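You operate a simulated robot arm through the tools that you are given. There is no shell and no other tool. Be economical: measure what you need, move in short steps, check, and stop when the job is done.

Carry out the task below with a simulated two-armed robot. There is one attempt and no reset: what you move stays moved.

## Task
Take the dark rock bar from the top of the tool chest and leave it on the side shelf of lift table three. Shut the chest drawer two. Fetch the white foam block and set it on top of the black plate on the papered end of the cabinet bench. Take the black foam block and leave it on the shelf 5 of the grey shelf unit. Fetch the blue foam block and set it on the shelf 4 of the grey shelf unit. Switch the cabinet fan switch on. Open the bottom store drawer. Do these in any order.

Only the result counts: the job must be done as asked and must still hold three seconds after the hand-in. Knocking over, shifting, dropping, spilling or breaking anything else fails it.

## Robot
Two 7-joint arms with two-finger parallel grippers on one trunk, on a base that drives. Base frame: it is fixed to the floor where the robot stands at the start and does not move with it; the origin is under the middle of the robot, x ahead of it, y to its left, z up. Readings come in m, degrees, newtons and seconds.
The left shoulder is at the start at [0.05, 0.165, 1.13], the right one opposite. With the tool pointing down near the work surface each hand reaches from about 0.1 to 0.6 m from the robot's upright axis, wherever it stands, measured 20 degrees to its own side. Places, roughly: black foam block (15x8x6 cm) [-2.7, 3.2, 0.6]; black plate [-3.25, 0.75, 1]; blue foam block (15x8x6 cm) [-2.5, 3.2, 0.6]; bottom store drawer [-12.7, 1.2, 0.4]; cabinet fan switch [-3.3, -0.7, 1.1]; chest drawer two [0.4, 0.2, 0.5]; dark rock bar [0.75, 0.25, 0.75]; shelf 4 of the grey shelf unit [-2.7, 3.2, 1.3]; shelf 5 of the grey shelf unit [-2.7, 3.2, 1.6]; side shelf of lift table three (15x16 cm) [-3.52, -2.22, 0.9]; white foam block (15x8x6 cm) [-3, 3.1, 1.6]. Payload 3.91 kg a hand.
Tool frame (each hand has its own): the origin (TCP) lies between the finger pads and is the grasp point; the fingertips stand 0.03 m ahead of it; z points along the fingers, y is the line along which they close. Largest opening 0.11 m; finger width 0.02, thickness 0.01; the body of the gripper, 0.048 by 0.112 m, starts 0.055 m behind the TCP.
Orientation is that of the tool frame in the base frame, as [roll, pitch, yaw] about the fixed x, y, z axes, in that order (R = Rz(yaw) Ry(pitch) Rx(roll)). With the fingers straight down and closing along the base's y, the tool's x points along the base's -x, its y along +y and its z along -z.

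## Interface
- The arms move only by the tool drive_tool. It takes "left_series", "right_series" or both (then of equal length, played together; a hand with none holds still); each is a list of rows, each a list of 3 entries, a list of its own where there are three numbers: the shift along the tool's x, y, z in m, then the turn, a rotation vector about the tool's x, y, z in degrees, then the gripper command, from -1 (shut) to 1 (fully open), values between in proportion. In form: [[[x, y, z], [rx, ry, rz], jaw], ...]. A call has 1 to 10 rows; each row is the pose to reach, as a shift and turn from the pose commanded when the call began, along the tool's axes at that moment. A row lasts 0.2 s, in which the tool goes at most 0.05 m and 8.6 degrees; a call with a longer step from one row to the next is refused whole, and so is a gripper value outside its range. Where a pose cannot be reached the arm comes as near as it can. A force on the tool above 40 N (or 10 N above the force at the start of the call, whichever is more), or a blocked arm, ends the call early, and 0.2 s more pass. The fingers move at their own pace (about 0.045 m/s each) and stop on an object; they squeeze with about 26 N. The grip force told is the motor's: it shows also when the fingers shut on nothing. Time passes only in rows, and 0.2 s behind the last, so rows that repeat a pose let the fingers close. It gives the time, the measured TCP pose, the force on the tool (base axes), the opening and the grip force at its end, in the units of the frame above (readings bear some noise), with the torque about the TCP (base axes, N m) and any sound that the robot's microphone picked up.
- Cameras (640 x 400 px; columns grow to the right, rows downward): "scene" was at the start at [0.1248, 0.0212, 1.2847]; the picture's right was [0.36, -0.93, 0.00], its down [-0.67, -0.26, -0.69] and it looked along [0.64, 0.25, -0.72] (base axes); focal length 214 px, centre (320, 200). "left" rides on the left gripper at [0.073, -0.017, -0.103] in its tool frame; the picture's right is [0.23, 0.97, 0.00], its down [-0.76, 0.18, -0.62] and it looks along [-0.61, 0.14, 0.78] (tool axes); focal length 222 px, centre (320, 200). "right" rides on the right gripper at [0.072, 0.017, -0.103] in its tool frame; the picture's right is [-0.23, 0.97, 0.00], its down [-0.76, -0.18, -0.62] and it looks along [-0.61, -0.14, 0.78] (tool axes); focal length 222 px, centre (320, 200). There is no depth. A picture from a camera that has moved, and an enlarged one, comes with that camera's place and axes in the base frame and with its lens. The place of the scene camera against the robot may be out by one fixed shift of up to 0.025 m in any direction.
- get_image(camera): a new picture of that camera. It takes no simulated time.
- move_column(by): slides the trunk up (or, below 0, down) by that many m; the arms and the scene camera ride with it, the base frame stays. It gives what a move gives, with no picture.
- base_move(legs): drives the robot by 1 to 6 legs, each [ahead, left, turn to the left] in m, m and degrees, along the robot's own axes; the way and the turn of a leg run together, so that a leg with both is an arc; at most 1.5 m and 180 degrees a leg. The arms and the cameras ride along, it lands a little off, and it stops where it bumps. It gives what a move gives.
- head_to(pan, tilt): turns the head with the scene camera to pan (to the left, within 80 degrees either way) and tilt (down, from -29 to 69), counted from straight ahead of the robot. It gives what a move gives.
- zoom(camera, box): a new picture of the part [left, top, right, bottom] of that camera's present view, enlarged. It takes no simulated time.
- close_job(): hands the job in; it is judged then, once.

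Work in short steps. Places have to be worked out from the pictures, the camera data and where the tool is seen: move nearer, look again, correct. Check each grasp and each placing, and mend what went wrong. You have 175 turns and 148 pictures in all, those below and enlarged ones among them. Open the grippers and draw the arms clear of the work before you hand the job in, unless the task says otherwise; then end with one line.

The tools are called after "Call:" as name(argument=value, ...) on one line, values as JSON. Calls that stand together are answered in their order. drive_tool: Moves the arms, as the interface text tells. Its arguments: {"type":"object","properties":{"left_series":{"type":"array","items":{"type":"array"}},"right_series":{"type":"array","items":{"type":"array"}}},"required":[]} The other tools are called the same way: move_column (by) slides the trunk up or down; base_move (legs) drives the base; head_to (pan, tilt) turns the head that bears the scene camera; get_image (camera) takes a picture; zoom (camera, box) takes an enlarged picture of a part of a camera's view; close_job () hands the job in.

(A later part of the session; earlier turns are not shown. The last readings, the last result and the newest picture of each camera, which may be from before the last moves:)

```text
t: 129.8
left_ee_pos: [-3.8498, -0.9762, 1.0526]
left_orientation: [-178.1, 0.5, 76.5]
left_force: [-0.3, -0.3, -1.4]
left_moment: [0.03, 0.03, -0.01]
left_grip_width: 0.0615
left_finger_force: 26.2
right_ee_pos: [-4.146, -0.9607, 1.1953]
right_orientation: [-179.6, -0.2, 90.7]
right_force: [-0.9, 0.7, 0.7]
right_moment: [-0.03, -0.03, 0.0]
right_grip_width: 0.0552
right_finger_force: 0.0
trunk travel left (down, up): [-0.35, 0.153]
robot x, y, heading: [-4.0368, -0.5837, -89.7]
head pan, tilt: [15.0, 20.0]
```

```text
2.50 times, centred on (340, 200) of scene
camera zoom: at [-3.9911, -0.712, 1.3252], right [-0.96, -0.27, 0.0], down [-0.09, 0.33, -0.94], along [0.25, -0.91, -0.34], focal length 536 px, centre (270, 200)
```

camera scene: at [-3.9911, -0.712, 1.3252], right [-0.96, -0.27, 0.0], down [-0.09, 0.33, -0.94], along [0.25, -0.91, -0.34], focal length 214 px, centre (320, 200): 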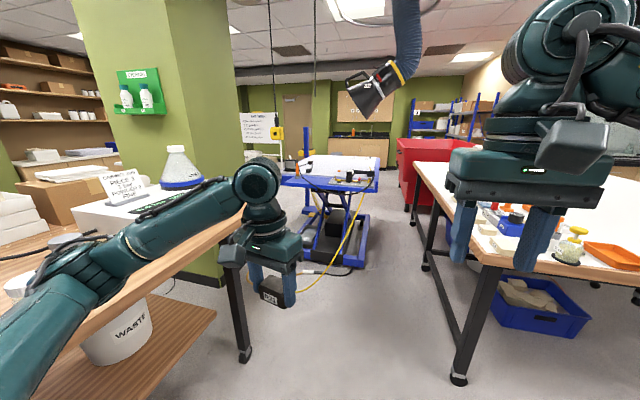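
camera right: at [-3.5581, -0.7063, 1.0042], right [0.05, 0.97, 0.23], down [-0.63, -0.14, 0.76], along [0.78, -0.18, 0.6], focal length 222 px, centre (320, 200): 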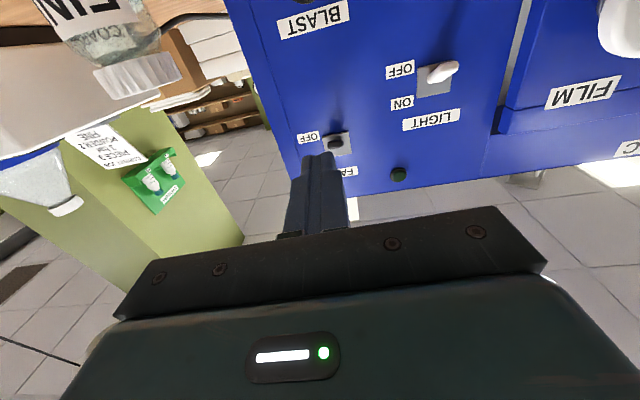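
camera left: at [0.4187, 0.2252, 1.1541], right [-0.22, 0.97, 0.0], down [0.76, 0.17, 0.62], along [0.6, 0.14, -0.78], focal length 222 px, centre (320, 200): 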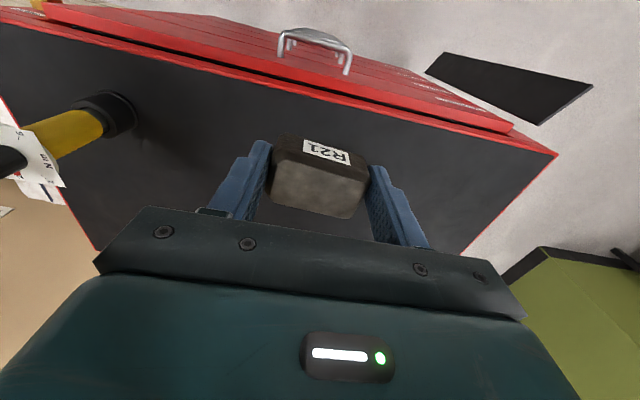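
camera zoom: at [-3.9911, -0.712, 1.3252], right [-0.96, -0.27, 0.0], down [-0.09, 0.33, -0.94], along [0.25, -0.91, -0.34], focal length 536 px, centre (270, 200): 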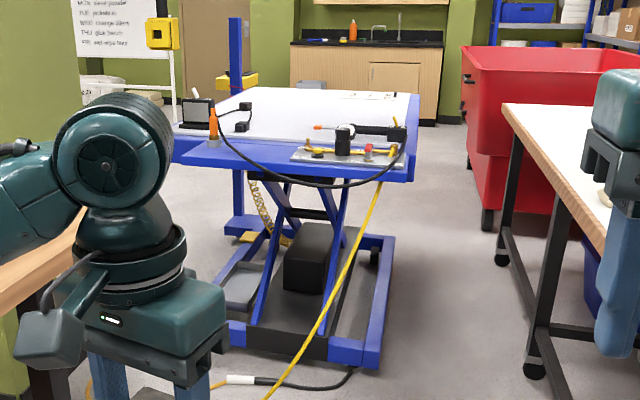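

The gap here is tight; I'll raise the trunk (arms clear bench objects), turn to face southeast, and crab south in two stages.

Call:
move_column(by=0.15)

Call:
base_move(legs=[[0, 0, 45], [0.53, -0.48, 0]])

Call:
head_to(pan=-10, tilt=30)

Call:
get_image(camera="scene")

```text
t: 131.6
left_ee_pos: [-3.8501, -0.9773, 1.2031]
left_orientation: [-178.1, 0.4, 76.5]
left_force: [0.1, 0.5, -0.9]
left_moment: [0.07, -0.01, -0.02]
left_grip_width: 0.0617
left_finger_force: 26.3
right_ee_pos: [-4.1454, -0.9617, 1.3457]
right_orientation: [-179.7, -0.3, 90.7]
right_force: [-0.4, 0.0, -0.2]
right_moment: [-0.03, -0.01, 0.03]
right_grip_width: 0.0549
right_finger_force: 0.1
trunk travel left (down, up): [-0.5, 0.003]
robot x, y, heading: [-4.0344, -0.5811, -89.6]
head pan, tilt: [15.0, 20.0]
```

```text
t: 138.3
left_ee_pos: [-3.5854, -1.4396, 1.2023]
left_orientation: [-178.1, 0.5, 121.8]
left_force: [-0.3, -0.4, -1.7]
left_moment: [0.05, 0.01, 0.02]
left_grip_width: 0.0615
left_finger_force: 26.0
right_ee_pos: [-3.8051, -1.6373, 1.3454]
right_orientation: [-179.7, -0.3, 136.0]
right_force: [-0.6, 0.3, 0.3]
right_moment: [0.02, 0.02, 0.02]
right_grip_width: 0.0551
right_finger_force: 0.1
trunk travel left (down, up): [-0.5, 0.003]
robot x, y, heading: [-3.9963, -1.2954, -44.2]
head pan, tilt: [15.0, 20.0]
```

```text
t: 139.2
left_ee_pos: [-3.5849, -1.4402, 1.2025]
left_orientation: [-178.2, 0.4, 121.8]
left_force: [-0.2, -0.1, -1.7]
left_moment: [0.0, 0.04, 0.03]
left_grip_width: 0.0617
left_finger_force: 25.9
right_ee_pos: [-3.8043, -1.6386, 1.3437]
right_orientation: [-179.8, -0.3, 136.1]
right_force: [-0.6, -0.2, 0.3]
right_moment: [-0.01, 0.04, 0.02]
right_grip_width: 0.0549
right_finger_force: 0.1
trunk travel left (down, up): [-0.5, 0.003]
robot x, y, heading: [-3.9963, -1.2944, -44.4]
head pan, tilt: [-10.0, 30.0]
```

```text
84 pictures are left
camera scene: at [-3.9008, -1.3987, 1.4592], right [-0.81, -0.59, 0.0], down [-0.29, 0.41, -0.87], along [0.51, -0.7, -0.5], focal length 214 px, centre (320, 200)
```

scene: 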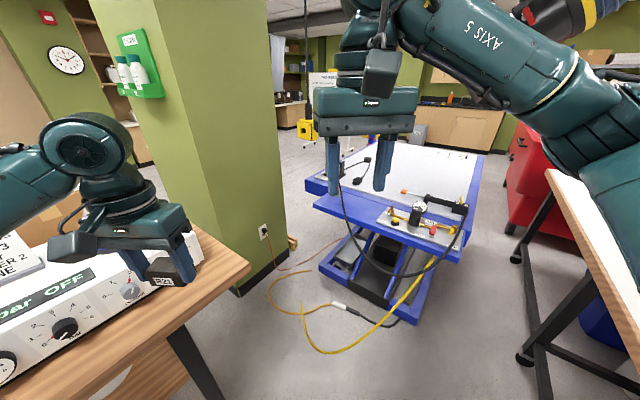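

Zoom on the lift table's north/left edge for the side shelf.

Call:
zoom(camera="scene", box=[290, 130, 490, 280])

```text
2.67 times, centred on (390, 205) of scene
camera zoom: at [-3.9008, -1.3987, 1.4592], right [-0.81, -0.59, 0.0], down [-0.29, 0.41, -0.87], along [0.51, -0.7, -0.5], focal length 572 px, centre (133, 187)
```

zoom: 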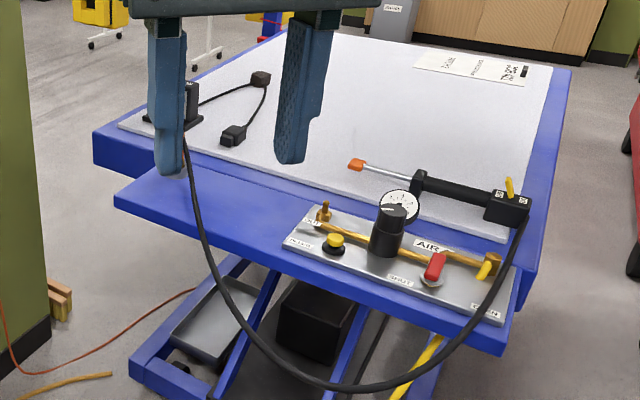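

The free left part of the blue ledge (≈(-3.55, -2.21)) is the side shelf; a cable hangs left of it, the air panel is right. Drive so the left hand is over it.

Call:
base_move(legs=[[0.56, -0.53, 0]])

Call:
get_image(camera="left")

Call:
get_image(camera="scene")

```text
t: 143.5
left_ee_pos: [-3.5763, -2.1125, 1.2046]
left_orientation: [-178.2, 0.6, 121.0]
left_force: [-0.4, -1.0, -1.2]
left_moment: [0.0, 0.03, 0.01]
left_grip_width: 0.0614
left_finger_force: 26.0
right_ee_pos: [-3.7976, -2.3086, 1.3471]
right_orientation: [-179.7, -0.1, 135.3]
right_force: [0.5, -0.3, -0.1]
right_moment: [0.02, 0.04, 0.01]
right_grip_width: 0.0549
right_finger_force: 0.0
trunk travel left (down, up): [-0.5, 0.003]
robot x, y, heading: [-3.9851, -1.9679, -44.8]
head pan, tilt: [-10.0, 30.0]
stopped in leg 1: the robot was blocked; the commanded pose is now the measured one
```

```text
82 pictures are left
camera left: at [-3.6275, -2.0542, 1.3072], right [0.72, 0.7, -0.03], down [0.56, -0.55, 0.62], along [0.42, -0.47, -0.78], focal length 222 px, centre (320, 200)
```

left: 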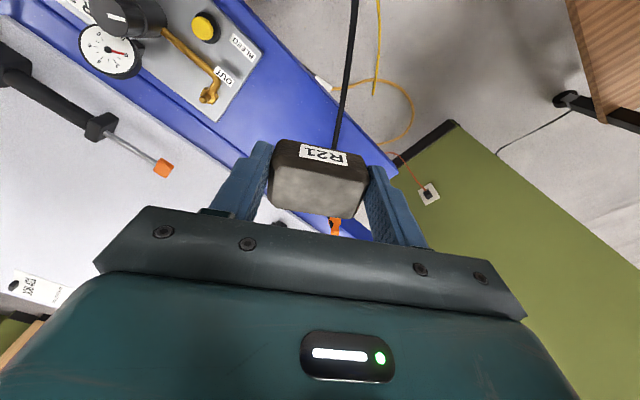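

```text
81 pictures are left
camera scene: at [-3.8922, -2.0669, 1.4602], right [-0.82, -0.57, 0.0], down [-0.29, 0.41, -0.87], along [0.5, -0.71, -0.5], focal length 214 px, centre (320, 200)
```

scene: 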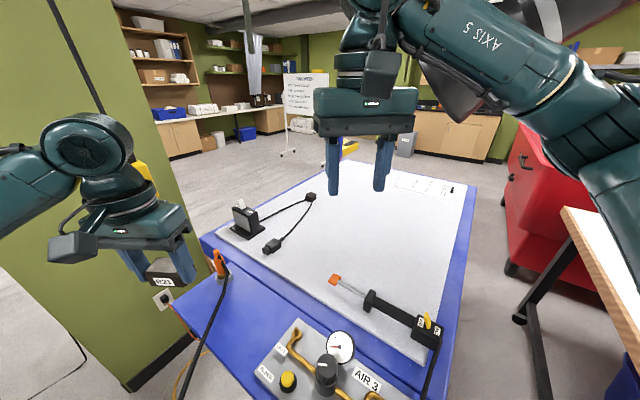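

Base was blocked just short, but the hand can reach. Free spot on shelf ≈(-3.55, -2.215). Move the bar over it and lower to z≈1.02.

Call:
drive_tool(left_series=[[[-0.035, -0.01, 0.02], [0, 0, 0], -1], [[-0.07, -0.02, 0.04], [0, 0, 0], -1], [[-0.1, -0.032, 0.07], [0, 0, 0], -1], [[-0.1, -0.032, 0.11], [0, 0, 0], -1], [[-0.1, -0.032, 0.15], [0, 0, 0], -1], [[-0.1, -0.032, 0.185], [0, 0, 0], -1]])

Call:
get_image(camera="left")

Call:
get_image(camera="scene")

```text
t: 144.9
left_ee_pos: [-3.5566, -2.2208, 1.0218]
left_orientation: [-178.1, 0.7, 121.1]
left_force: [0.7, -0.4, -2.6]
left_moment: [0.01, -0.01, 0.0]
left_grip_width: 0.0616
left_finger_force: 25.8
right_ee_pos: [-3.7997, -2.3075, 1.3464]
right_orientation: [-179.5, 0.0, 135.2]
right_force: [-0.3, 0.0, 0.2]
right_moment: [0.03, -0.03, 0.0]
right_grip_width: 0.0548
right_finger_force: 0.1
trunk travel left (down, up): [-0.5, 0.003]
robot x, y, heading: [-3.9831, -1.971, -44.8]
head pan, tilt: [-10.0, 30.0]
```

```text
80 pictures are left
camera left: at [-3.6076, -2.1621, 1.1246], right [0.72, 0.7, -0.03], down [0.56, -0.54, 0.63], along [0.42, -0.47, -0.78], focal length 222 px, centre (320, 200)
```

left: 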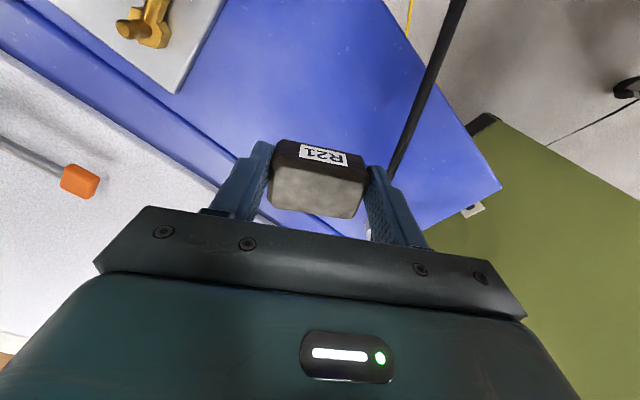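

```text
79 pictures are left
camera scene: at [-3.8929, -2.0663, 1.4599], right [-0.82, -0.58, 0.0], down [-0.28, 0.4, -0.87], along [0.5, -0.71, -0.49], focal length 214 px, centre (320, 200)
```

scene: 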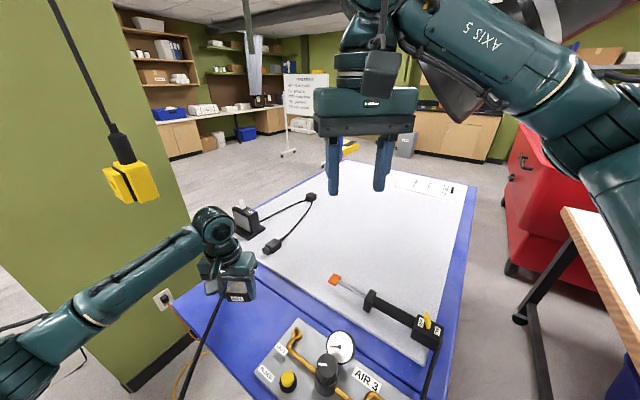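

Spot below is clear (cable ~9 cm away, panel further). Lower in small steps watching force.

Call:
drive_tool(left_series=[[[0, 0, 0.035], [0, 0, 0], -1], [[0, 0, 0.07], [0, 0, 0], -1], [[0, 0, 0.085], [0, 0, 0], -1], [[0, 0, 0.092], [0, 0, 0], -1]])

Call:
zoom(camera="scene", box=[170, 200, 330, 340])

```text
t: 145.9
left_ee_pos: [-3.5586, -2.2241, 0.9339]
left_orientation: [-178.1, 1.2, 121.1]
left_force: [-0.8, 3.7, 25.3]
left_moment: [0.34, -0.47, 0.07]
left_grip_width: 0.0627
left_finger_force: 26.0
right_ee_pos: [-3.7991, -2.3082, 1.3467]
right_orientation: [-179.7, 0.1, 135.3]
right_force: [-0.2, -0.1, -0.6]
right_moment: [-0.03, 0.0, 0.02]
right_grip_width: 0.0552
right_finger_force: 0.1
trunk travel left (down, up): [-0.5, 0.003]
robot x, y, heading: [-3.9788, -1.9678, -44.9]
head pan, tilt: [-10.0, 30.0]
```

```text
2.86 times, centred on (250, 270) of scene
camera zoom: at [-3.8933, -2.0661, 1.4599], right [-0.82, -0.58, 0.0], down [-0.28, 0.4, -0.87], along [0.5, -0.71, -0.49], focal length 613 px, centre (520, 0)
```

zoom: 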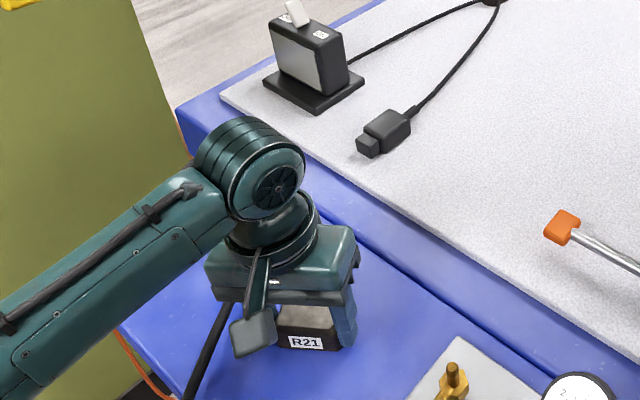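

In contact (25 N). Relieve slightly, open, and lift straight up.

Call:
drive_tool(left_series=[[[0, 0, -0.003], [0, 0, 0], -1], [[0, 0, -0.003], [0, 0, 0], 0.5], [[0, 0, -0.003], [0, 0, 0], 0.5], [[0, 0, -0.003], [0, 0, 0], 0.5], [[0, 0, -0.03], [0, 0, 0], 0.5], [[0, 0, -0.07], [0, 0, 0], 0.5], [[0, 0, -0.115], [0, 0, 0], 0.5], [[0, 0, -0.16], [0, 0, 0], 0.5]])

Call:
get_image(camera="left")

```text
t: 147.7
left_ee_pos: [-3.5556, -2.2185, 1.0924]
left_orientation: [-178.3, 0.5, 121.0]
left_force: [-0.1, 0.2, 1.1]
left_moment: [0.0, 0.01, -0.01]
left_grip_width: 0.0823
left_finger_force: 0.0
right_ee_pos: [-3.7998, -2.3077, 1.346]
right_orientation: [-179.6, 0.0, 135.1]
right_force: [0.1, 0.2, 0.0]
right_moment: [0.01, 0.0, -0.01]
right_grip_width: 0.0549
right_finger_force: 0.0
trunk travel left (down, up): [-0.5, 0.003]
robot x, y, heading: [-3.9812, -1.9706, -45.0]
head pan, tilt: [-10.0, 30.0]
```

```text
77 pictures are left
camera left: at [-3.6063, -2.1596, 1.1944], right [0.72, 0.7, -0.03], down [0.56, -0.55, 0.63], along [0.42, -0.47, -0.78], focal length 222 px, centre (320, 200)
```

left: 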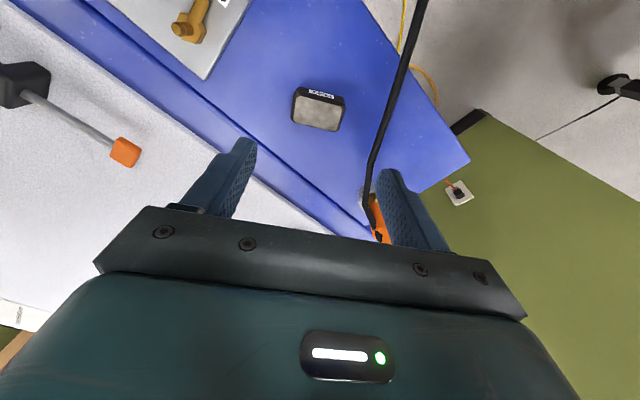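

Bar rests on the shelf. Raise the hand and retreat along the same way: crab back, face south, then reverse north.

Call:
drive_tool(left_series=[[[0.0, 0.0, -0.04], [0, 0, 0], 0.5], [[0.0, 0.0, -0.08], [0, 0, 0], 0.5], [[0.03, 0.01, -0.11], [0, 0, 0], 0.5], [[0.065, 0.02, -0.11], [0, 0, 0], 0.5], [[0.1, 0.032, -0.11], [0, 0, 0], 0.5]])

Call:
base_move(legs=[[-0.48, 0.47, 0], [-0.53, 0.48, 0], [0, 0, -45]])

```text
t: 148.9
left_ee_pos: [-3.5771, -2.1131, 1.1972]
left_orientation: [-178.2, 0.7, 121.0]
left_force: [0.5, -0.5, 0.0]
left_moment: [-0.01, 0.04, 0.0]
left_grip_width: 0.0825
left_finger_force: 0.0
right_ee_pos: [-3.7983, -2.3101, 1.3462]
right_orientation: [-179.6, 0.0, 135.2]
right_force: [0.8, -1.1, -0.6]
right_moment: [0.0, 0.01, -0.01]
right_grip_width: 0.0551
right_finger_force: 0.1
trunk travel left (down, up): [-0.5, 0.003]
robot x, y, heading: [-3.9841, -1.9676, -44.8]
head pan, tilt: [-10.0, 30.0]
```

```text
t: 159.9
left_ee_pos: [-3.8326, -0.9941, 1.1956]
left_orientation: [-178.1, 0.3, 76.9]
left_force: [-0.1, 0.3, -1.1]
left_moment: [-0.02, 0.0, 0.0]
left_grip_width: 0.0828
left_finger_force: 0.0
right_ee_pos: [-4.1282, -0.9811, 1.3444]
right_orientation: [-179.7, -0.4, 91.1]
right_force: [0.8, 0.7, -0.4]
right_moment: [0.0, 0.0, 0.01]
right_grip_width: 0.055
right_finger_force: 0.1
trunk travel left (down, up): [-0.5, 0.003]
robot x, y, heading: [-4.0248, -0.6023, -89.1]
head pan, tilt: [-10.0, 30.0]
```

Reverse north through the aisle, then turn left to face east then north.

Call:
base_move(legs=[[-0.3, 0.14, 0], [-1.5, 0, 0], [-0.2, 0, 0], [0, 0, 90], [0.5, 0.3, 0]])

```text
t: 177.2
left_ee_pos: [-3.0366, 1.9225, 1.196]
left_orientation: [-178.1, 0.3, 167.5]
left_force: [-0.6, -0.2, 0.4]
left_moment: [0.0, 0.03, -0.03]
left_grip_width: 0.0827
left_finger_force: 0.0
right_ee_pos: [-3.0457, 1.6273, 1.3438]
right_orientation: [-179.6, -0.3, -178.2]
right_force: [-0.8, -0.3, 0.8]
right_moment: [0.0, 0.0, -0.03]
right_grip_width: 0.0548
right_finger_force: 0.2
trunk travel left (down, up): [-0.5, 0.003]
robot x, y, heading: [-3.4229, 1.7254, 1.6]
head pan, tilt: [-10.0, 30.0]
```

Drive toward the shelf unit and face it.

Call:
base_move(legs=[[0.65, 0, 0], [0, 0, 88.4], [0.3, 0, 0]])

Call:
head_to(pan=0, tilt=10)

Call:
get_image(camera="scene")

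```text
t: 186.2
left_ee_pos: [-2.9502, 2.4351, 1.1946]
left_orientation: [-178.1, 0.3, -103.9]
left_force: [-1.3, 0.0, -0.6]
left_moment: [-0.02, -0.06, -0.01]
left_grip_width: 0.0824
left_finger_force: 0.0
right_ee_pos: [-2.6538, 2.4174, 1.3446]
right_orientation: [-179.7, -0.4, -89.7]
right_force: [0.1, -0.4, 0.1]
right_moment: [0.02, -0.02, 0.01]
right_grip_width: 0.0549
right_finger_force: 0.0
trunk travel left (down, up): [-0.5, 0.003]
robot x, y, heading: [-2.7674, 2.0437, 90.2]
head pan, tilt: [-10.0, 30.0]
```

```text
t: 187.0
left_ee_pos: [-2.9496, 2.4348, 1.1956]
left_orientation: [-178.1, 0.4, -103.9]
left_force: [0.7, 1.0, 0.5]
left_moment: [0.0, 0.0, -0.03]
left_grip_width: 0.0824
left_finger_force: 0.0
right_ee_pos: [-2.6546, 2.4173, 1.3447]
right_orientation: [-179.8, -0.4, -89.7]
right_force: [0.5, -0.2, -0.3]
right_moment: [-0.01, 0.02, -0.03]
right_grip_width: 0.055
right_finger_force: 0.1
trunk travel left (down, up): [-0.5, 0.003]
robot x, y, heading: [-2.7641, 2.0417, 90.3]
head pan, tilt: [0.0, 10.0]
```

```text
76 pictures are left
camera scene: at [-2.745, 2.1556, 1.4914], right [1.0, 0.0, 0.0], down [0.0, -0.17, -0.98], along [0.0, 0.98, -0.17], focal length 214 px, centre (320, 200)
```

scene: 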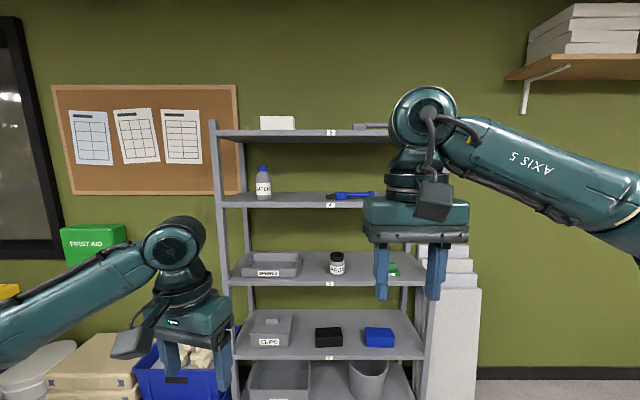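

Blocks: white on top shelf (≈x -2.93), black and blue on shelf 2, long side along x. I start with white: raise and straighten the left hand.

Call:
drive_tool(left_series=[[[0, 0, -0.045], [-1, 0, -7], 1], [[0, 0, -0.09], [-1.9, 0, -13.9], 1], [[0, 0, -0.135], [-1.9, 0, -13.9], 1], [[0, 0, -0.18], [-1.9, 0, -13.9], 1], [[0, 0, -0.225], [-1.9, 0, -13.9], 1], [[0, 0, -0.27], [-1.9, 0, -13.9], 1], [[0, 0, -0.315], [-1.9, 0, -13.9], 1], [[0, 0, -0.36], [-1.9, 0, -13.9], 1], [[0, 0, -0.405], [-1.9, 0, -13.9], 1], [[0, 0, -0.45], [-1.9, 0, -13.9], 1]])

Call:
head_to(pan=0, tilt=20)

Call:
get_image(camera="scene")

Call:
get_image(camera="left")

```text
t: 189.2
left_ee_pos: [-2.9569, 2.4231, 1.5297]
left_orientation: [179.9, 0.2, -90.0]
left_force: [-0.2, -0.5, -0.1]
left_moment: [0.02, 0.01, -0.01]
left_grip_width: 0.11
left_finger_force: 0.1
left hand out of reach, approached as far as the arm can: row 8, 9, 10
right_ee_pos: [-2.6541, 2.4173, 1.3456]
right_orientation: [-179.7, -0.4, -89.7]
right_force: [-0.2, -0.8, 0.6]
right_moment: [-0.01, 0.02, 0.02]
right_grip_width: 0.0551
right_finger_force: 0.1
trunk travel left (down, up): [-0.5, 0.003]
robot x, y, heading: [-2.7636, 2.0393, 90.3]
head pan, tilt: [0.0, 10.0]
```

```text
t: 189.9
left_ee_pos: [-2.9592, 2.4226, 1.5289]
left_orientation: [-179.9, 0.1, -90.0]
left_force: [0.3, 0.3, 0.3]
left_moment: [-0.03, 0.01, 0.02]
left_grip_width: 0.1099
left_finger_force: 0.0
right_ee_pos: [-2.6538, 2.4172, 1.3437]
right_orientation: [-179.6, -0.4, -89.8]
right_force: [0.2, 0.4, 0.0]
right_moment: [0.0, 0.01, 0.03]
right_grip_width: 0.0551
right_finger_force: 0.0
trunk travel left (down, up): [-0.5, 0.003]
robot x, y, heading: [-2.7644, 2.0377, 90.1]
head pan, tilt: [0.0, 20.0]
```

```text
75 pictures are left
camera scene: at [-2.745, 2.1558, 1.4753], right [1.0, 0.0, 0.0], down [0.0, -0.34, -0.94], along [0.0, 0.94, -0.34], focal length 214 px, centre (320, 200)
```

scene: 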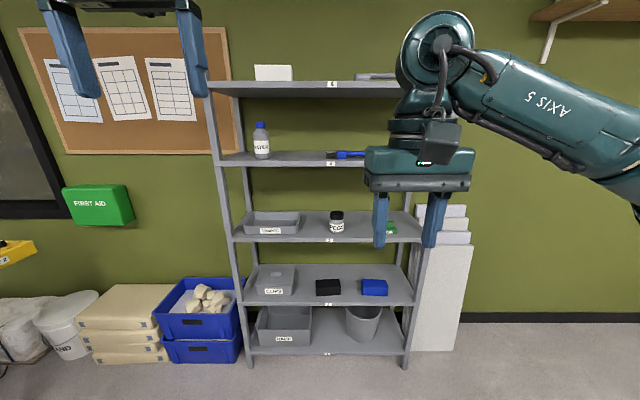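

```text
74 pictures are left
camera left: at [-2.9432, 2.3534, 1.631], right [-0.97, -0.23, 0.0], down [-0.18, 0.76, 0.63], along [-0.14, 0.61, -0.78], focal length 222 px, centre (320, 200)
```

left: 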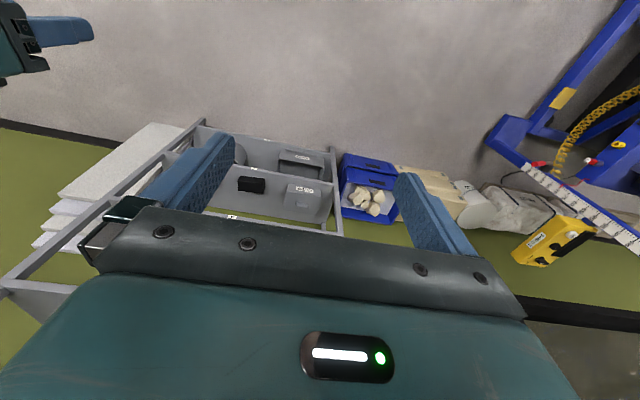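

Tool-down can't reach the top shelf height, so I'll use a sideways-tilted grip (closing across the block's 8 cm depth). First spin the left hand 90° about its axis.

Call:
drive_tool(left_series=[[[0, 0, 0], [0, 0, -8.5], 1], [[0, 0, 0], [0, 0, -17], 1], [[0, 0, 0], [0, 0, -25.5], 1], [[0, 0, 0], [0, 0, -34], 1], [[0, 0, 0], [0, 0, -42.5], 1], [[0, 0, 0], [0, 0, -51], 1], [[0, 0, 0], [0, 0, -59.5], 1], [[0, 0, 0], [0, 0, -68], 1], [[0, 0, 0], [0, 0, -76.5], 1], [[0, 0, 0], [0, 0, -85], 1]])

```text
t: 192.2
left_ee_pos: [-2.9573, 2.4245, 1.529]
left_orientation: [-179.9, 0.0, -4.9]
left_force: [0.4, -1.4, 0.5]
left_moment: [-0.05, 0.02, -0.01]
left_grip_width: 0.1101
left_finger_force: 0.1
right_ee_pos: [-2.6539, 2.4173, 1.3452]
right_orientation: [-179.7, -0.4, -89.7]
right_force: [-0.5, 0.5, 0.1]
right_moment: [0.0, 0.02, -0.02]
right_grip_width: 0.055
right_finger_force: 0.1
trunk travel left (down, up): [-0.5, 0.003]
robot x, y, heading: [-2.7646, 2.0413, 90.3]
head pan, tilt: [0.0, 20.0]
```

Complete the spin, then tilt the left tool ~60° sideways while raising.

Call:
drive_tool(left_series=[[[0, 0, 0], [0, 0, -5], 1]])

Call:
drive_tool(left_series=[[[0, 0, 0], [0, 8.5, 0], 1], [[0, 0, -0.01], [0, 17, 0], 1], [[0, 0, -0.03], [0, 25.5, 0], 1], [[0, 0, -0.05], [0, 34, 0], 1], [[0, 0, -0.08], [0, 42.5, 0], 1], [[0, 0, -0.11], [0, 51, 0], 1], [[0, 0, -0.15], [0, 59.5, 0], 1], [[0, 0, -0.18], [0, 60, 0], 1]])

Call:
get_image(camera="left")

Call:
get_image(camera="scene")

```text
t: 192.6
left_ee_pos: [-2.9585, 2.4229, 1.5271]
left_orientation: [-180.0, 0.0, 0.1]
left_force: [0.6, 0.8, -0.5]
left_moment: [0.01, 0.04, 0.0]
left_grip_width: 0.1101
left_finger_force: 0.0
right_ee_pos: [-2.654, 2.4178, 1.3436]
right_orientation: [-179.7, -0.5, -89.6]
right_force: [-0.3, 0.8, 0.2]
right_moment: [-0.03, 0.03, 0.01]
right_grip_width: 0.0549
right_finger_force: 0.0
trunk travel left (down, up): [-0.5, 0.003]
robot x, y, heading: [-2.7658, 2.0397, 89.9]
head pan, tilt: [0.0, 20.0]
```

```text
t: 194.3
left_ee_pos: [-2.9565, 2.4232, 1.6676]
left_orientation: [-179.8, -57.5, -0.2]
left_force: [0.1, 0.2, 0.5]
left_moment: [0.0, -0.04, 0.0]
left_grip_width: 0.11
left_finger_force: 0.1
left hand out of reach, approached as far as the arm can: row 7, 8
right_ee_pos: [-2.656, 2.4176, 1.3453]
right_orientation: [-179.7, -0.4, -89.7]
right_force: [-0.5, -0.6, 0.1]
right_moment: [0.01, -0.01, -0.04]
right_grip_width: 0.0551
right_finger_force: 0.0
trunk travel left (down, up): [-0.5, 0.003]
robot x, y, heading: [-2.7654, 2.0422, 90.2]
head pan, tilt: [0.0, 20.0]
```

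```text
73 pictures are left
camera left: at [-3.0067, 2.4424, 1.7842], right [0.12, -0.97, 0.19], down [-0.93, -0.18, -0.31], along [0.33, -0.14, -0.93], focal length 222 px, centre (320, 200)
```

left: 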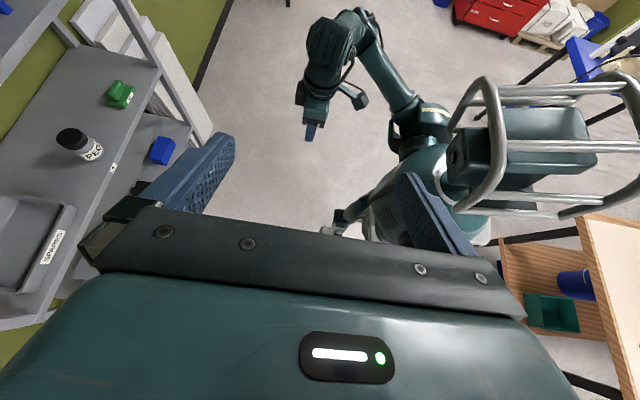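

```text
72 pictures are left
camera scene: at [-2.7456, 2.1564, 1.4751], right [1.0, 0.0, 0.0], down [0.0, -0.34, -0.94], along [0.0, 0.94, -0.34], focal length 214 px, centre (320, 200)
```

scene: 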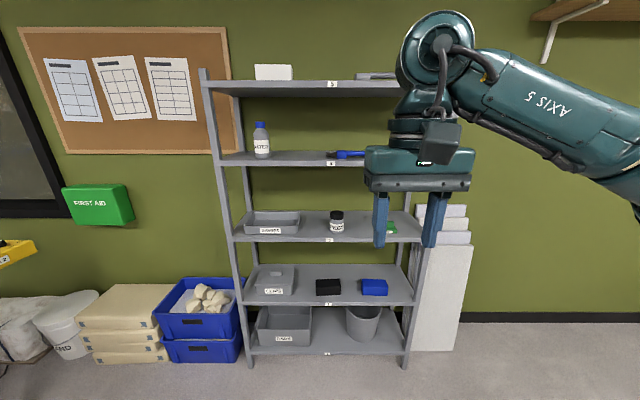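

Tilted pose reached at z≈1.67. Drive 0.45 closer and look at the white block from the left camera.

Call:
base_move(legs=[[0.45, 0, 0]])

Call:
get_image(camera="left")

Call:
head_to(pan=10, tilt=-15)

Call:
get_image(camera="scene")

```text
t: 197.0
left_ee_pos: [-2.9597, 2.8626, 1.6694]
left_orientation: [-179.7, -57.5, 0.0]
left_force: [0.0, -0.6, -0.1]
left_moment: [-0.02, 0.0, 0.0]
left_grip_width: 0.1102
left_finger_force: 0.0
right_ee_pos: [-2.6582, 2.8581, 1.3433]
right_orientation: [-179.7, -0.6, -89.5]
right_force: [0.2, -0.6, -0.9]
right_moment: [-0.01, -0.01, 0.02]
right_grip_width: 0.0551
right_finger_force: 0.0
trunk travel left (down, up): [-0.5, 0.003]
robot x, y, heading: [-2.7703, 2.4812, 90.3]
head pan, tilt: [0.0, 20.0]
```

```text
71 pictures are left
camera left: at [-3.0093, 2.8813, 1.7844], right [0.13, -0.97, 0.19], down [-0.93, -0.18, -0.31], along [0.33, -0.14, -0.93], focal length 222 px, centre (320, 200)
```

left: 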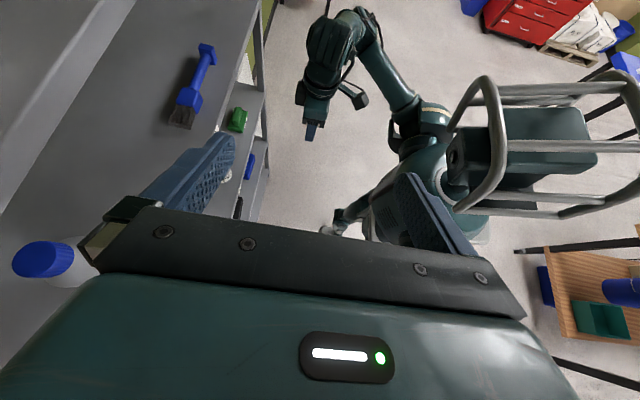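

```text
t: 198.0
left_ee_pos: [-2.9596, 2.8616, 1.6675]
left_orientation: [-179.6, -57.5, 0.0]
left_force: [-0.2, 0.8, 0.3]
left_moment: [0.01, 0.0, 0.0]
left_grip_width: 0.1101
left_finger_force: 0.0
right_ee_pos: [-2.6581, 2.8579, 1.3448]
right_orientation: [-179.7, -0.5, -89.4]
right_force: [-0.3, -0.6, -0.4]
right_moment: [0.01, 0.01, -0.02]
right_grip_width: 0.055
right_finger_force: 0.0
trunk travel left (down, up): [-0.5, 0.003]
robot x, y, heading: [-2.7668, 2.4809, 90.1]
head pan, tilt: [10.0, -15.0]
```

```text
70 pictures are left
camera scene: at [-2.7616, 2.5824, 1.5299], right [0.98, 0.18, 0.0], down [-0.05, 0.25, -0.97], along [-0.17, 0.95, 0.26], focal length 214 px, centre (320, 200)
```

scene: 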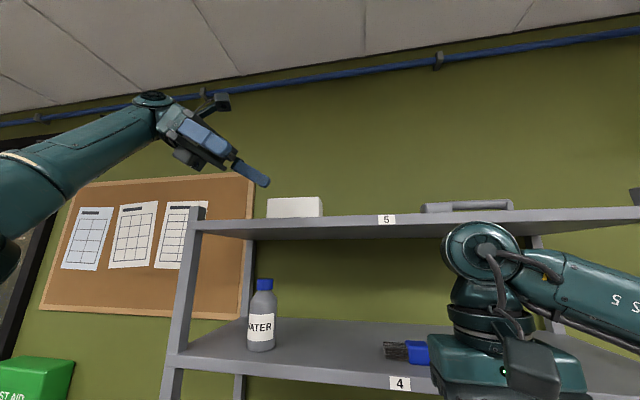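

White block: x≈-3.00..-2.85, front face y≈3.11, z≈1.61–1.67. Shift base west 0.2 and 0.08 ahead so the left hand can come in from the west end.

Call:
base_move(legs=[[0.08, 0.2, 0]])

Call:
drive_tool(left_series=[[[0, 0, 0], [0, 0, 0], 1], [[0, -0.045, 0], [0, 0, 0], 1], [[0, -0.09, 0], [0, 0, 0], 1], [[0, -0.135, 0], [0, 0, 0], 1], [[0, -0.18, 0], [0, 0, 0], 1]])

Call:
get_image(camera="left")

Call:
get_image(camera="scene")

```text
t: 200.4
left_ee_pos: [-3.1552, 2.9415, 1.6675]
left_orientation: [-179.6, -57.5, -0.2]
left_force: [1.0, -0.3, -0.1]
left_moment: [0.01, -0.02, 0.05]
left_grip_width: 0.1101
left_finger_force: 0.1
right_ee_pos: [-2.8532, 2.9365, 1.3447]
right_orientation: [-179.7, -0.4, -89.6]
right_force: [0.0, -0.4, 0.8]
right_moment: [-0.02, -0.04, 0.01]
right_grip_width: 0.0548
right_finger_force: 0.1
trunk travel left (down, up): [-0.5, 0.003]
robot x, y, heading: [-2.9607, 2.5573, 90.2]
head pan, tilt: [10.0, -15.0]
```

```text
t: 201.6
left_ee_pos: [-3.138, 3.0075, 1.6148]
left_orientation: [-178.0, -57.8, -2.0]
left_force: [-8.4, -29.9, 14.6]
left_moment: [0.88, 0.22, 0.85]
left_grip_width: 0.096
left_finger_force: 0.1
left hand out of reach, approached as far as the arm can: row 2, 3, 4, 5
right_ee_pos: [-2.8567, 2.9261, 1.3486]
right_orientation: [-179.6, 0.2, -89.7]
right_force: [-0.4, -0.1, -0.1]
right_moment: [0.03, -0.03, 0.01]
right_grip_width: 0.0549
right_finger_force: 0.0
trunk travel left (down, up): [-0.5, 0.003]
robot x, y, heading: [-2.9648, 2.561, 90.8]
head pan, tilt: [10.0, -15.0]
```

```text
69 pictures are left
camera left: at [-3.1883, 3.025, 1.7312], right [0.12, -0.98, 0.17], down [-0.93, -0.17, -0.32], along [0.34, -0.13, -0.93], focal length 222 px, centre (320, 200)
```

left: 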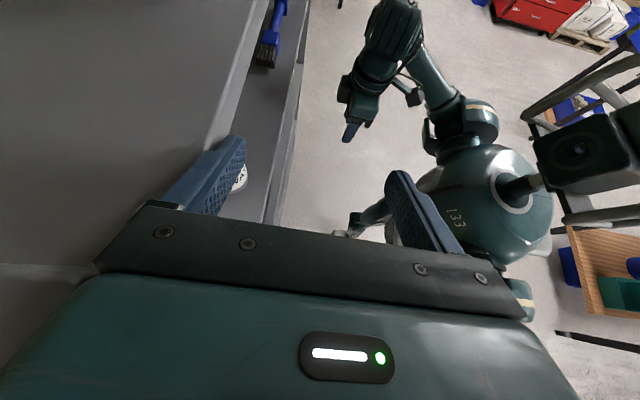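

```text
68 pictures are left
camera scene: at [-2.9603, 2.6497, 1.5312], right [0.98, 0.18, 0.0], down [-0.04, 0.26, -0.96], along [-0.17, 0.95, 0.27], focal length 214 px, centre (320, 200)
```

scene: 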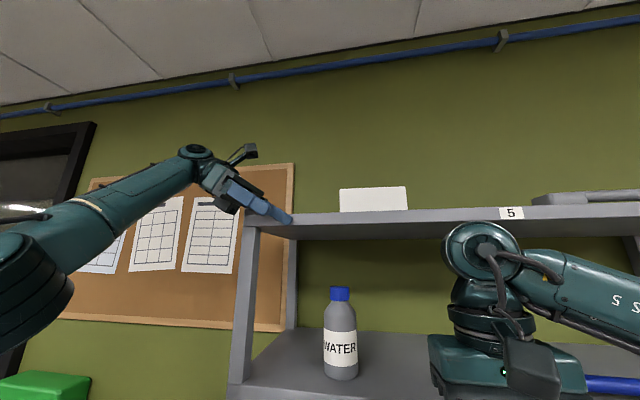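

The arm ran out of reach and the finger touched the shelf edge. Back off south, steepen the tilt to ~72° (lower wrist), and retract the right hand as well.

Call:
drive_tool(left_series=[[[0, 0.04, 0], [0, 0, 0], 1], [[0, 0.08, 0], [0, 0, 0], 1], [[0.02, 0.08, -0.013], [0, 7, 0], 1], [[0.042, 0.08, -0.027], [0, 14, 0], 1], [[0.042, 0.08, -0.027], [0, 14, 0], 1]], right_series=[[[0.03, 0, 0], [0, 0, 0], 1], [[0.06, 0, 0], [0, 0, 0], 1], [[0.09, 0, 0], [0, 0, 0], 1], [[0.12, 0, 0], [0, 0, 0], 1], [[0.15, 0, 0], [0, 0, 0], 1]])

Call:
zoom(camera="scene", box=[180, 130, 640, 400])

```text
t: 202.8
left_ee_pos: [-3.1342, 2.942, 1.654]
left_orientation: [-179.6, -71.5, -0.3]
left_force: [-0.2, -0.1, 0.9]
left_moment: [-0.01, 0.01, -0.01]
left_grip_width: 0.1103
left_finger_force: 0.1
right_ee_pos: [-2.8532, 2.7838, 1.3442]
right_orientation: [-179.7, -0.3, -89.8]
right_force: [-0.6, -0.1, -0.2]
right_moment: [0.01, 0.01, -0.01]
right_grip_width: 0.1103
right_finger_force: 0.0
trunk travel left (down, up): [-0.5, 0.003]
robot x, y, heading: [-2.9643, 2.5616, 90.2]
head pan, tilt: [10.0, -15.0]
```

```text
1.39 times, centred on (410, 265) of scene
camera zoom: at [-2.9586, 2.6606, 1.5299], right [0.98, 0.18, 0.0], down [-0.05, 0.25, -0.97], along [-0.17, 0.95, 0.26], focal length 298 px, centre (195, 110)
```

zoom: 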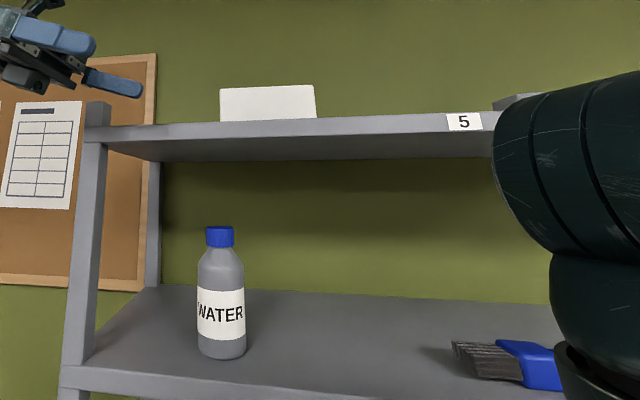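

Block centre ≈x -2.926, front face y≈3.12; the shelf's corner post sticks up ~3 cm. Shift left hand east/up, then drive 0.1 forward.

Call:
drive_tool(left_series=[[[0.024, 0, -0.008], [0, 0, 0], 1], [[0.034, 0, 0.02], [0, 0, 0], 1], [[0.043, 0, 0.049], [0, 0, 0], 1]])

Call:
base_move(legs=[[0.1, 0, 0]])

Call:
get_image(camera="left")

Call:
get_image(camera="scene")

```text
t: 203.6
left_ee_pos: [-3.0724, 2.9397, 1.678]
left_orientation: [-179.3, -71.4, -0.6]
left_force: [0.3, -0.4, 0.3]
left_moment: [-0.01, 0.02, -0.02]
left_grip_width: 0.1097
left_finger_force: 0.0
right_ee_pos: [-2.8523, 2.7839, 1.3445]
right_orientation: [-179.7, -0.5, -89.7]
right_force: [0.0, 0.2, -1.2]
right_moment: [0.02, -0.01, -0.01]
right_grip_width: 0.11
right_finger_force: 0.1
trunk travel left (down, up): [-0.5, 0.003]
robot x, y, heading: [-2.9646, 2.5589, 90.2]
head pan, tilt: [10.0, -15.0]
```

```text
t: 204.7
left_ee_pos: [-3.0749, 3.0399, 1.6788]
left_orientation: [-179.4, -71.4, -0.5]
left_force: [0.3, 0.1, 0.1]
left_moment: [-0.02, 0.0, -0.02]
left_grip_width: 0.1098
left_finger_force: 0.1
right_ee_pos: [-2.8534, 2.8838, 1.3439]
right_orientation: [-179.7, -0.4, -89.8]
right_force: [0.6, -0.1, 0.4]
right_moment: [0.02, 0.01, 0.0]
right_grip_width: 0.1098
right_finger_force: 0.0
trunk travel left (down, up): [-0.5, 0.003]
robot x, y, heading: [-2.9658, 2.6621, 89.9]
head pan, tilt: [10.0, -15.0]
```

```text
66 pictures are left
camera left: at [-3.1505, 3.06, 1.7791], right [0.07, -0.97, 0.21], down [-0.83, -0.18, -0.52], along [0.55, -0.14, -0.82], focal length 222 px, centre (320, 200)
```

left: 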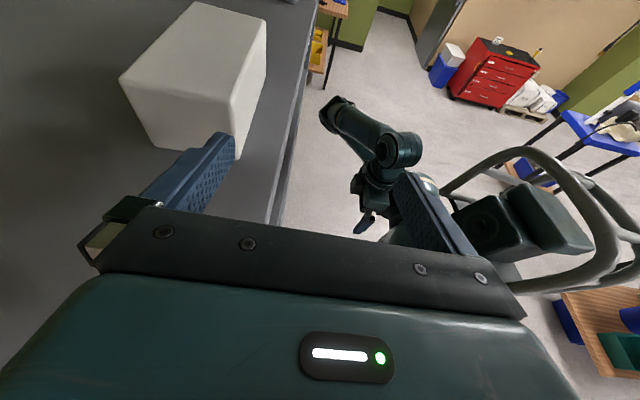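

```text
65 pictures are left
camera scene: at [-2.9586, 2.7602, 1.53], right [0.98, 0.18, 0.0], down [-0.05, 0.25, -0.97], along [-0.17, 0.95, 0.26], focal length 214 px, centre (320, 200)
```

scene: 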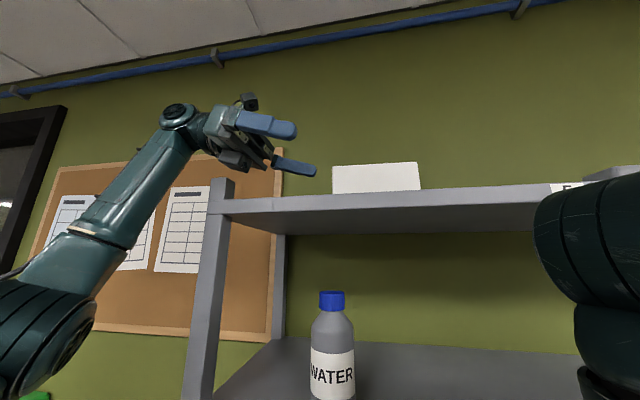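

Block measured: x -3.005..-2.857, y 3.114..3.19, top ≈1.665. Move north 0.112 to straddle line, staying west of it.

Call:
drive_tool(left_series=[[[0, -0.04, 0], [0, 0, 0], 1], [[0, -0.08, 0], [0, 0, 0], 1], [[0, -0.112, 0], [0, 0, 0], 1]])

Call:
get_image(camera="left")

```text
t: 205.5
left_ee_pos: [-3.0819, 3.1188, 1.6676]
left_orientation: [-179.1, -71.6, -0.8]
left_force: [-0.3, 1.1, -0.1]
left_moment: [-0.03, -0.01, -0.01]
left_grip_width: 0.1102
left_finger_force: 0.2
left hand out of reach, approached as far as the arm can: row 2, 3
right_ee_pos: [-2.8568, 2.8827, 1.3449]
right_orientation: [-179.5, -0.3, -89.7]
right_force: [-0.2, 0.6, 0.0]
right_moment: [0.0, -0.01, 0.0]
right_grip_width: 0.1099
right_finger_force: 0.0
trunk travel left (down, up): [-0.5, 0.003]
robot x, y, heading: [-2.9657, 2.6589, 90.2]
head pan, tilt: [10.0, -15.0]
```

```text
64 pictures are left
camera left: at [-3.1579, 3.138, 1.7685], right [0.07, -0.97, 0.21], down [-0.83, -0.18, -0.53], along [0.55, -0.14, -0.82], focal length 222 px, centre (320, 200)
```

left: 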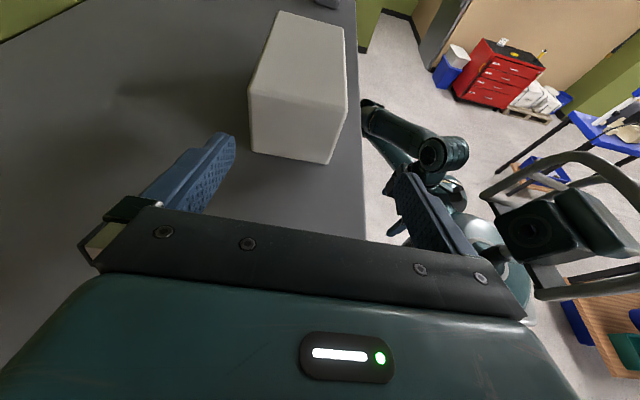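

Need ~3 cm more north; nudge the base forward 0.03.

Call:
base_move(legs=[[0.03, 0, 0]])

Call:
drive_tool(left_series=[[[-0.008, 0, 0.002], [0, 0, 0], 1], [[-0.017, 0, 0.006], [0, 0, 0], 1]])

Call:
get_image(camera="left")

```text
t: 206.4
left_ee_pos: [-3.0859, 3.1528, 1.6648]
left_orientation: [179.7, -71.8, 0.3]
left_force: [0.8, 0.3, 0.4]
left_moment: [-0.04, 0.03, 0.02]
left_grip_width: 0.11
left_finger_force: 0.0
right_ee_pos: [-2.8594, 2.9154, 1.3438]
right_orientation: [-179.4, -0.5, -89.7]
right_force: [-0.2, -0.3, 0.0]
right_moment: [0.01, 0.0, -0.01]
right_grip_width: 0.1101
right_finger_force: 0.1
trunk travel left (down, up): [-0.5, 0.003]
robot x, y, heading: [-2.9661, 2.6885, 90.1]
head pan, tilt: [10.0, -15.0]
```

```text
t: 207.0
left_ee_pos: [-3.0807, 3.1467, 1.6576]
left_orientation: [-175.8, -72.4, -3.7]
left_force: [-2.3, 5.4, 17.1]
left_moment: [0.02, 1.91, -0.7]
left_grip_width: 0.11
left_finger_force: 0.1
right_ee_pos: [-2.8543, 2.9135, 1.3448]
right_orientation: [-179.7, -0.4, -89.8]
right_force: [0.0, 0.6, 0.4]
right_moment: [-0.01, 0.02, 0.01]
right_grip_width: 0.1099
right_finger_force: 0.2
trunk travel left (down, up): [-0.5, 0.003]
robot x, y, heading: [-2.9677, 2.691, 90.1]
head pan, tilt: [10.0, -15.0]
stopped in row 2 (left hand): the force on the tool passed its limit at 69 N (the readings are from after the stop); the commanded pose is now the measured one
```

```text
63 pictures are left
camera left: at [-3.1582, 3.1641, 1.7578], right [0.07, -0.98, 0.19], down [-0.82, -0.17, -0.54], along [0.56, -0.12, -0.82], focal length 222 px, centre (320, 200)
```

left: 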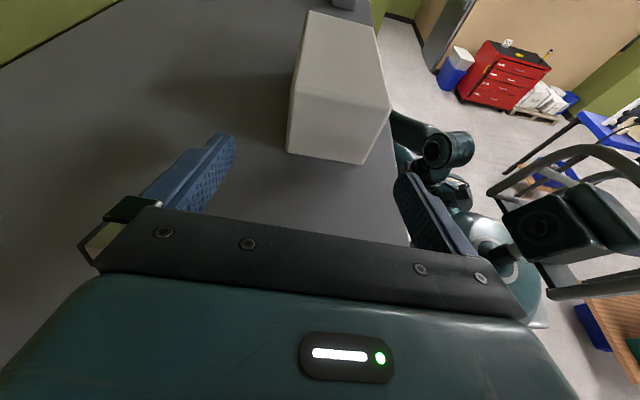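

The hand's underside touched the corner post. Lift slightly, slide east over the block's end, then lower.

Call:
drive_tool(left_series=[[[0.0133, 0, -0.0042], [0, 0, 0], 1], [[0.0284, 0.003, 0.0434], [0, 0, 0], 1], [[0.0465, 0.003, 0.0906], [0, 0, 0], 1], [[0.0465, 0.003, 0.1006], [0, 0, 0], 1], [[0.034, 0.003, 0.104], [0, 0, 0], 1]])

Call:
get_image(camera="left")

```text
refused: row 3 steps farther than a row can; nothing moved
```

```text
62 pictures are left
camera left: at [-3.1582, 3.1641, 1.7578], right [0.07, -0.98, 0.19], down [-0.82, -0.17, -0.54], along [0.56, -0.12, -0.82], focal length 222 px, centre (320, 200)
```

left: 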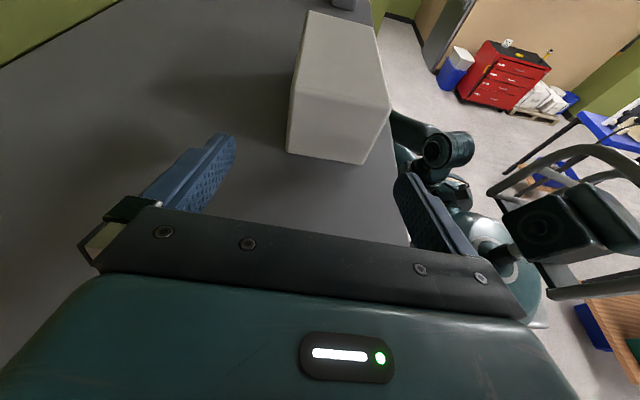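

Smaller steps.

Call:
drive_tool(left_series=[[[0.0133, 0, -0.0042], [0, 0, 0], 1], [[0.023, 0.003, 0.025], [0, 0, 0], 1], [[0.033, 0.003, 0.056], [0, 0, 0], 1], [[0.0415, 0.003, 0.085], [0, 0, 0], 1], [[0.0465, 0.003, 0.1006], [0, 0, 0], 1], [[0.034, 0.003, 0.104], [0, 0, 0], 1]])

Call:
get_image(camera="left")

```text
t: 208.6
left_ee_pos: [-3.0832, 3.1478, 1.6803]
left_orientation: [-167.7, -78.1, -4.0]
left_force: [0.2, -0.3, -0.1]
left_moment: [-0.01, 0.01, -0.01]
left_grip_width: 0.1097
left_finger_force: 0.1
right_ee_pos: [-2.8765, 2.9082, 1.3444]
right_orientation: [-178.7, -0.1, -89.2]
right_force: [-0.8, -0.3, -0.3]
right_moment: [-0.02, -0.07, 0.01]
right_grip_width: 0.1103
right_finger_force: 0.0
trunk travel left (down, up): [-0.5, 0.003]
robot x, y, heading: [-2.9651, 2.6888, 90.9]
head pan, tilt: [10.0, -15.0]
stopped in row 6 (left hand): the arm was blocked; the commanded pose is now the measured one
```

```text
61 pictures are left
camera left: at [-3.1729, 3.152, 1.7725], right [0.18, -0.97, 0.18], down [-0.74, -0.25, -0.63], along [0.65, -0.02, -0.76], focal length 222 px, centre (320, 200)
```

left: 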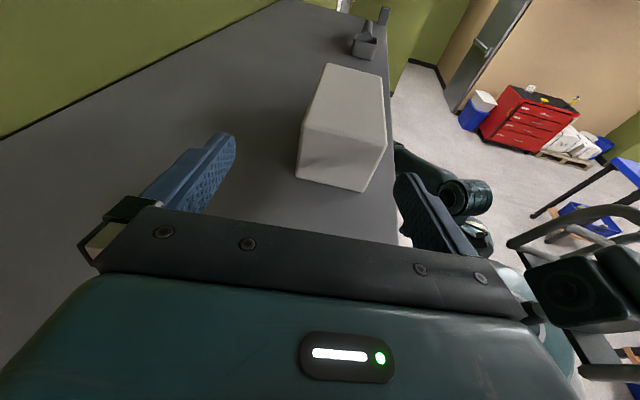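

The left forearm is blocked by the shelf's corner post, so this side grip isn't workable. I back the base straight out and will use forward-pointing grips instead, after turning the block by pushing one end.

Call:
base_move(legs=[[-0.3, 0, 0]])

Call:
get_image(camera="scene")

```text
t: 210.6
left_ee_pos: [-3.0416, 2.8606, 1.6778]
left_orientation: [-171.5, -76.2, -1.5]
left_force: [0.0, -1.0, -0.3]
left_moment: [0.01, 0.03, 0.01]
left_grip_width: 0.11
left_finger_force: 0.0
right_ee_pos: [-2.8518, 2.6172, 1.3447]
right_orientation: [-179.7, -0.4, -89.5]
right_force: [0.0, 0.1, 0.6]
right_moment: [-0.01, -0.02, 0.01]
right_grip_width: 0.11
right_finger_force: 0.0
trunk travel left (down, up): [-0.5, 0.003]
robot x, y, heading: [-2.9644, 2.3913, 90.5]
head pan, tilt: [10.0, -15.0]
```

```text
60 pictures are left
camera scene: at [-2.9578, 2.4925, 1.53], right [0.98, 0.18, 0.0], down [-0.05, 0.25, -0.97], along [-0.18, 0.95, 0.26], focal length 214 px, centre (320, 200)
```

scene: 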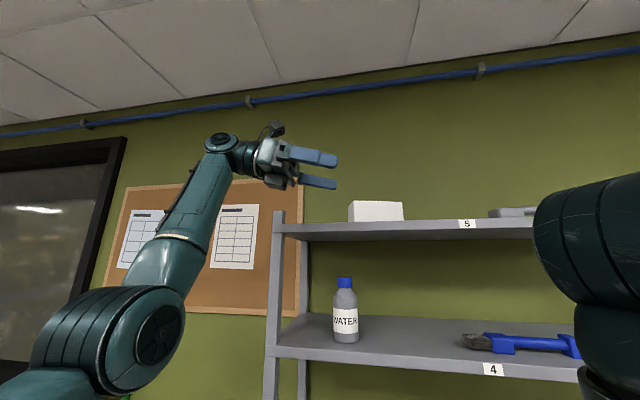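

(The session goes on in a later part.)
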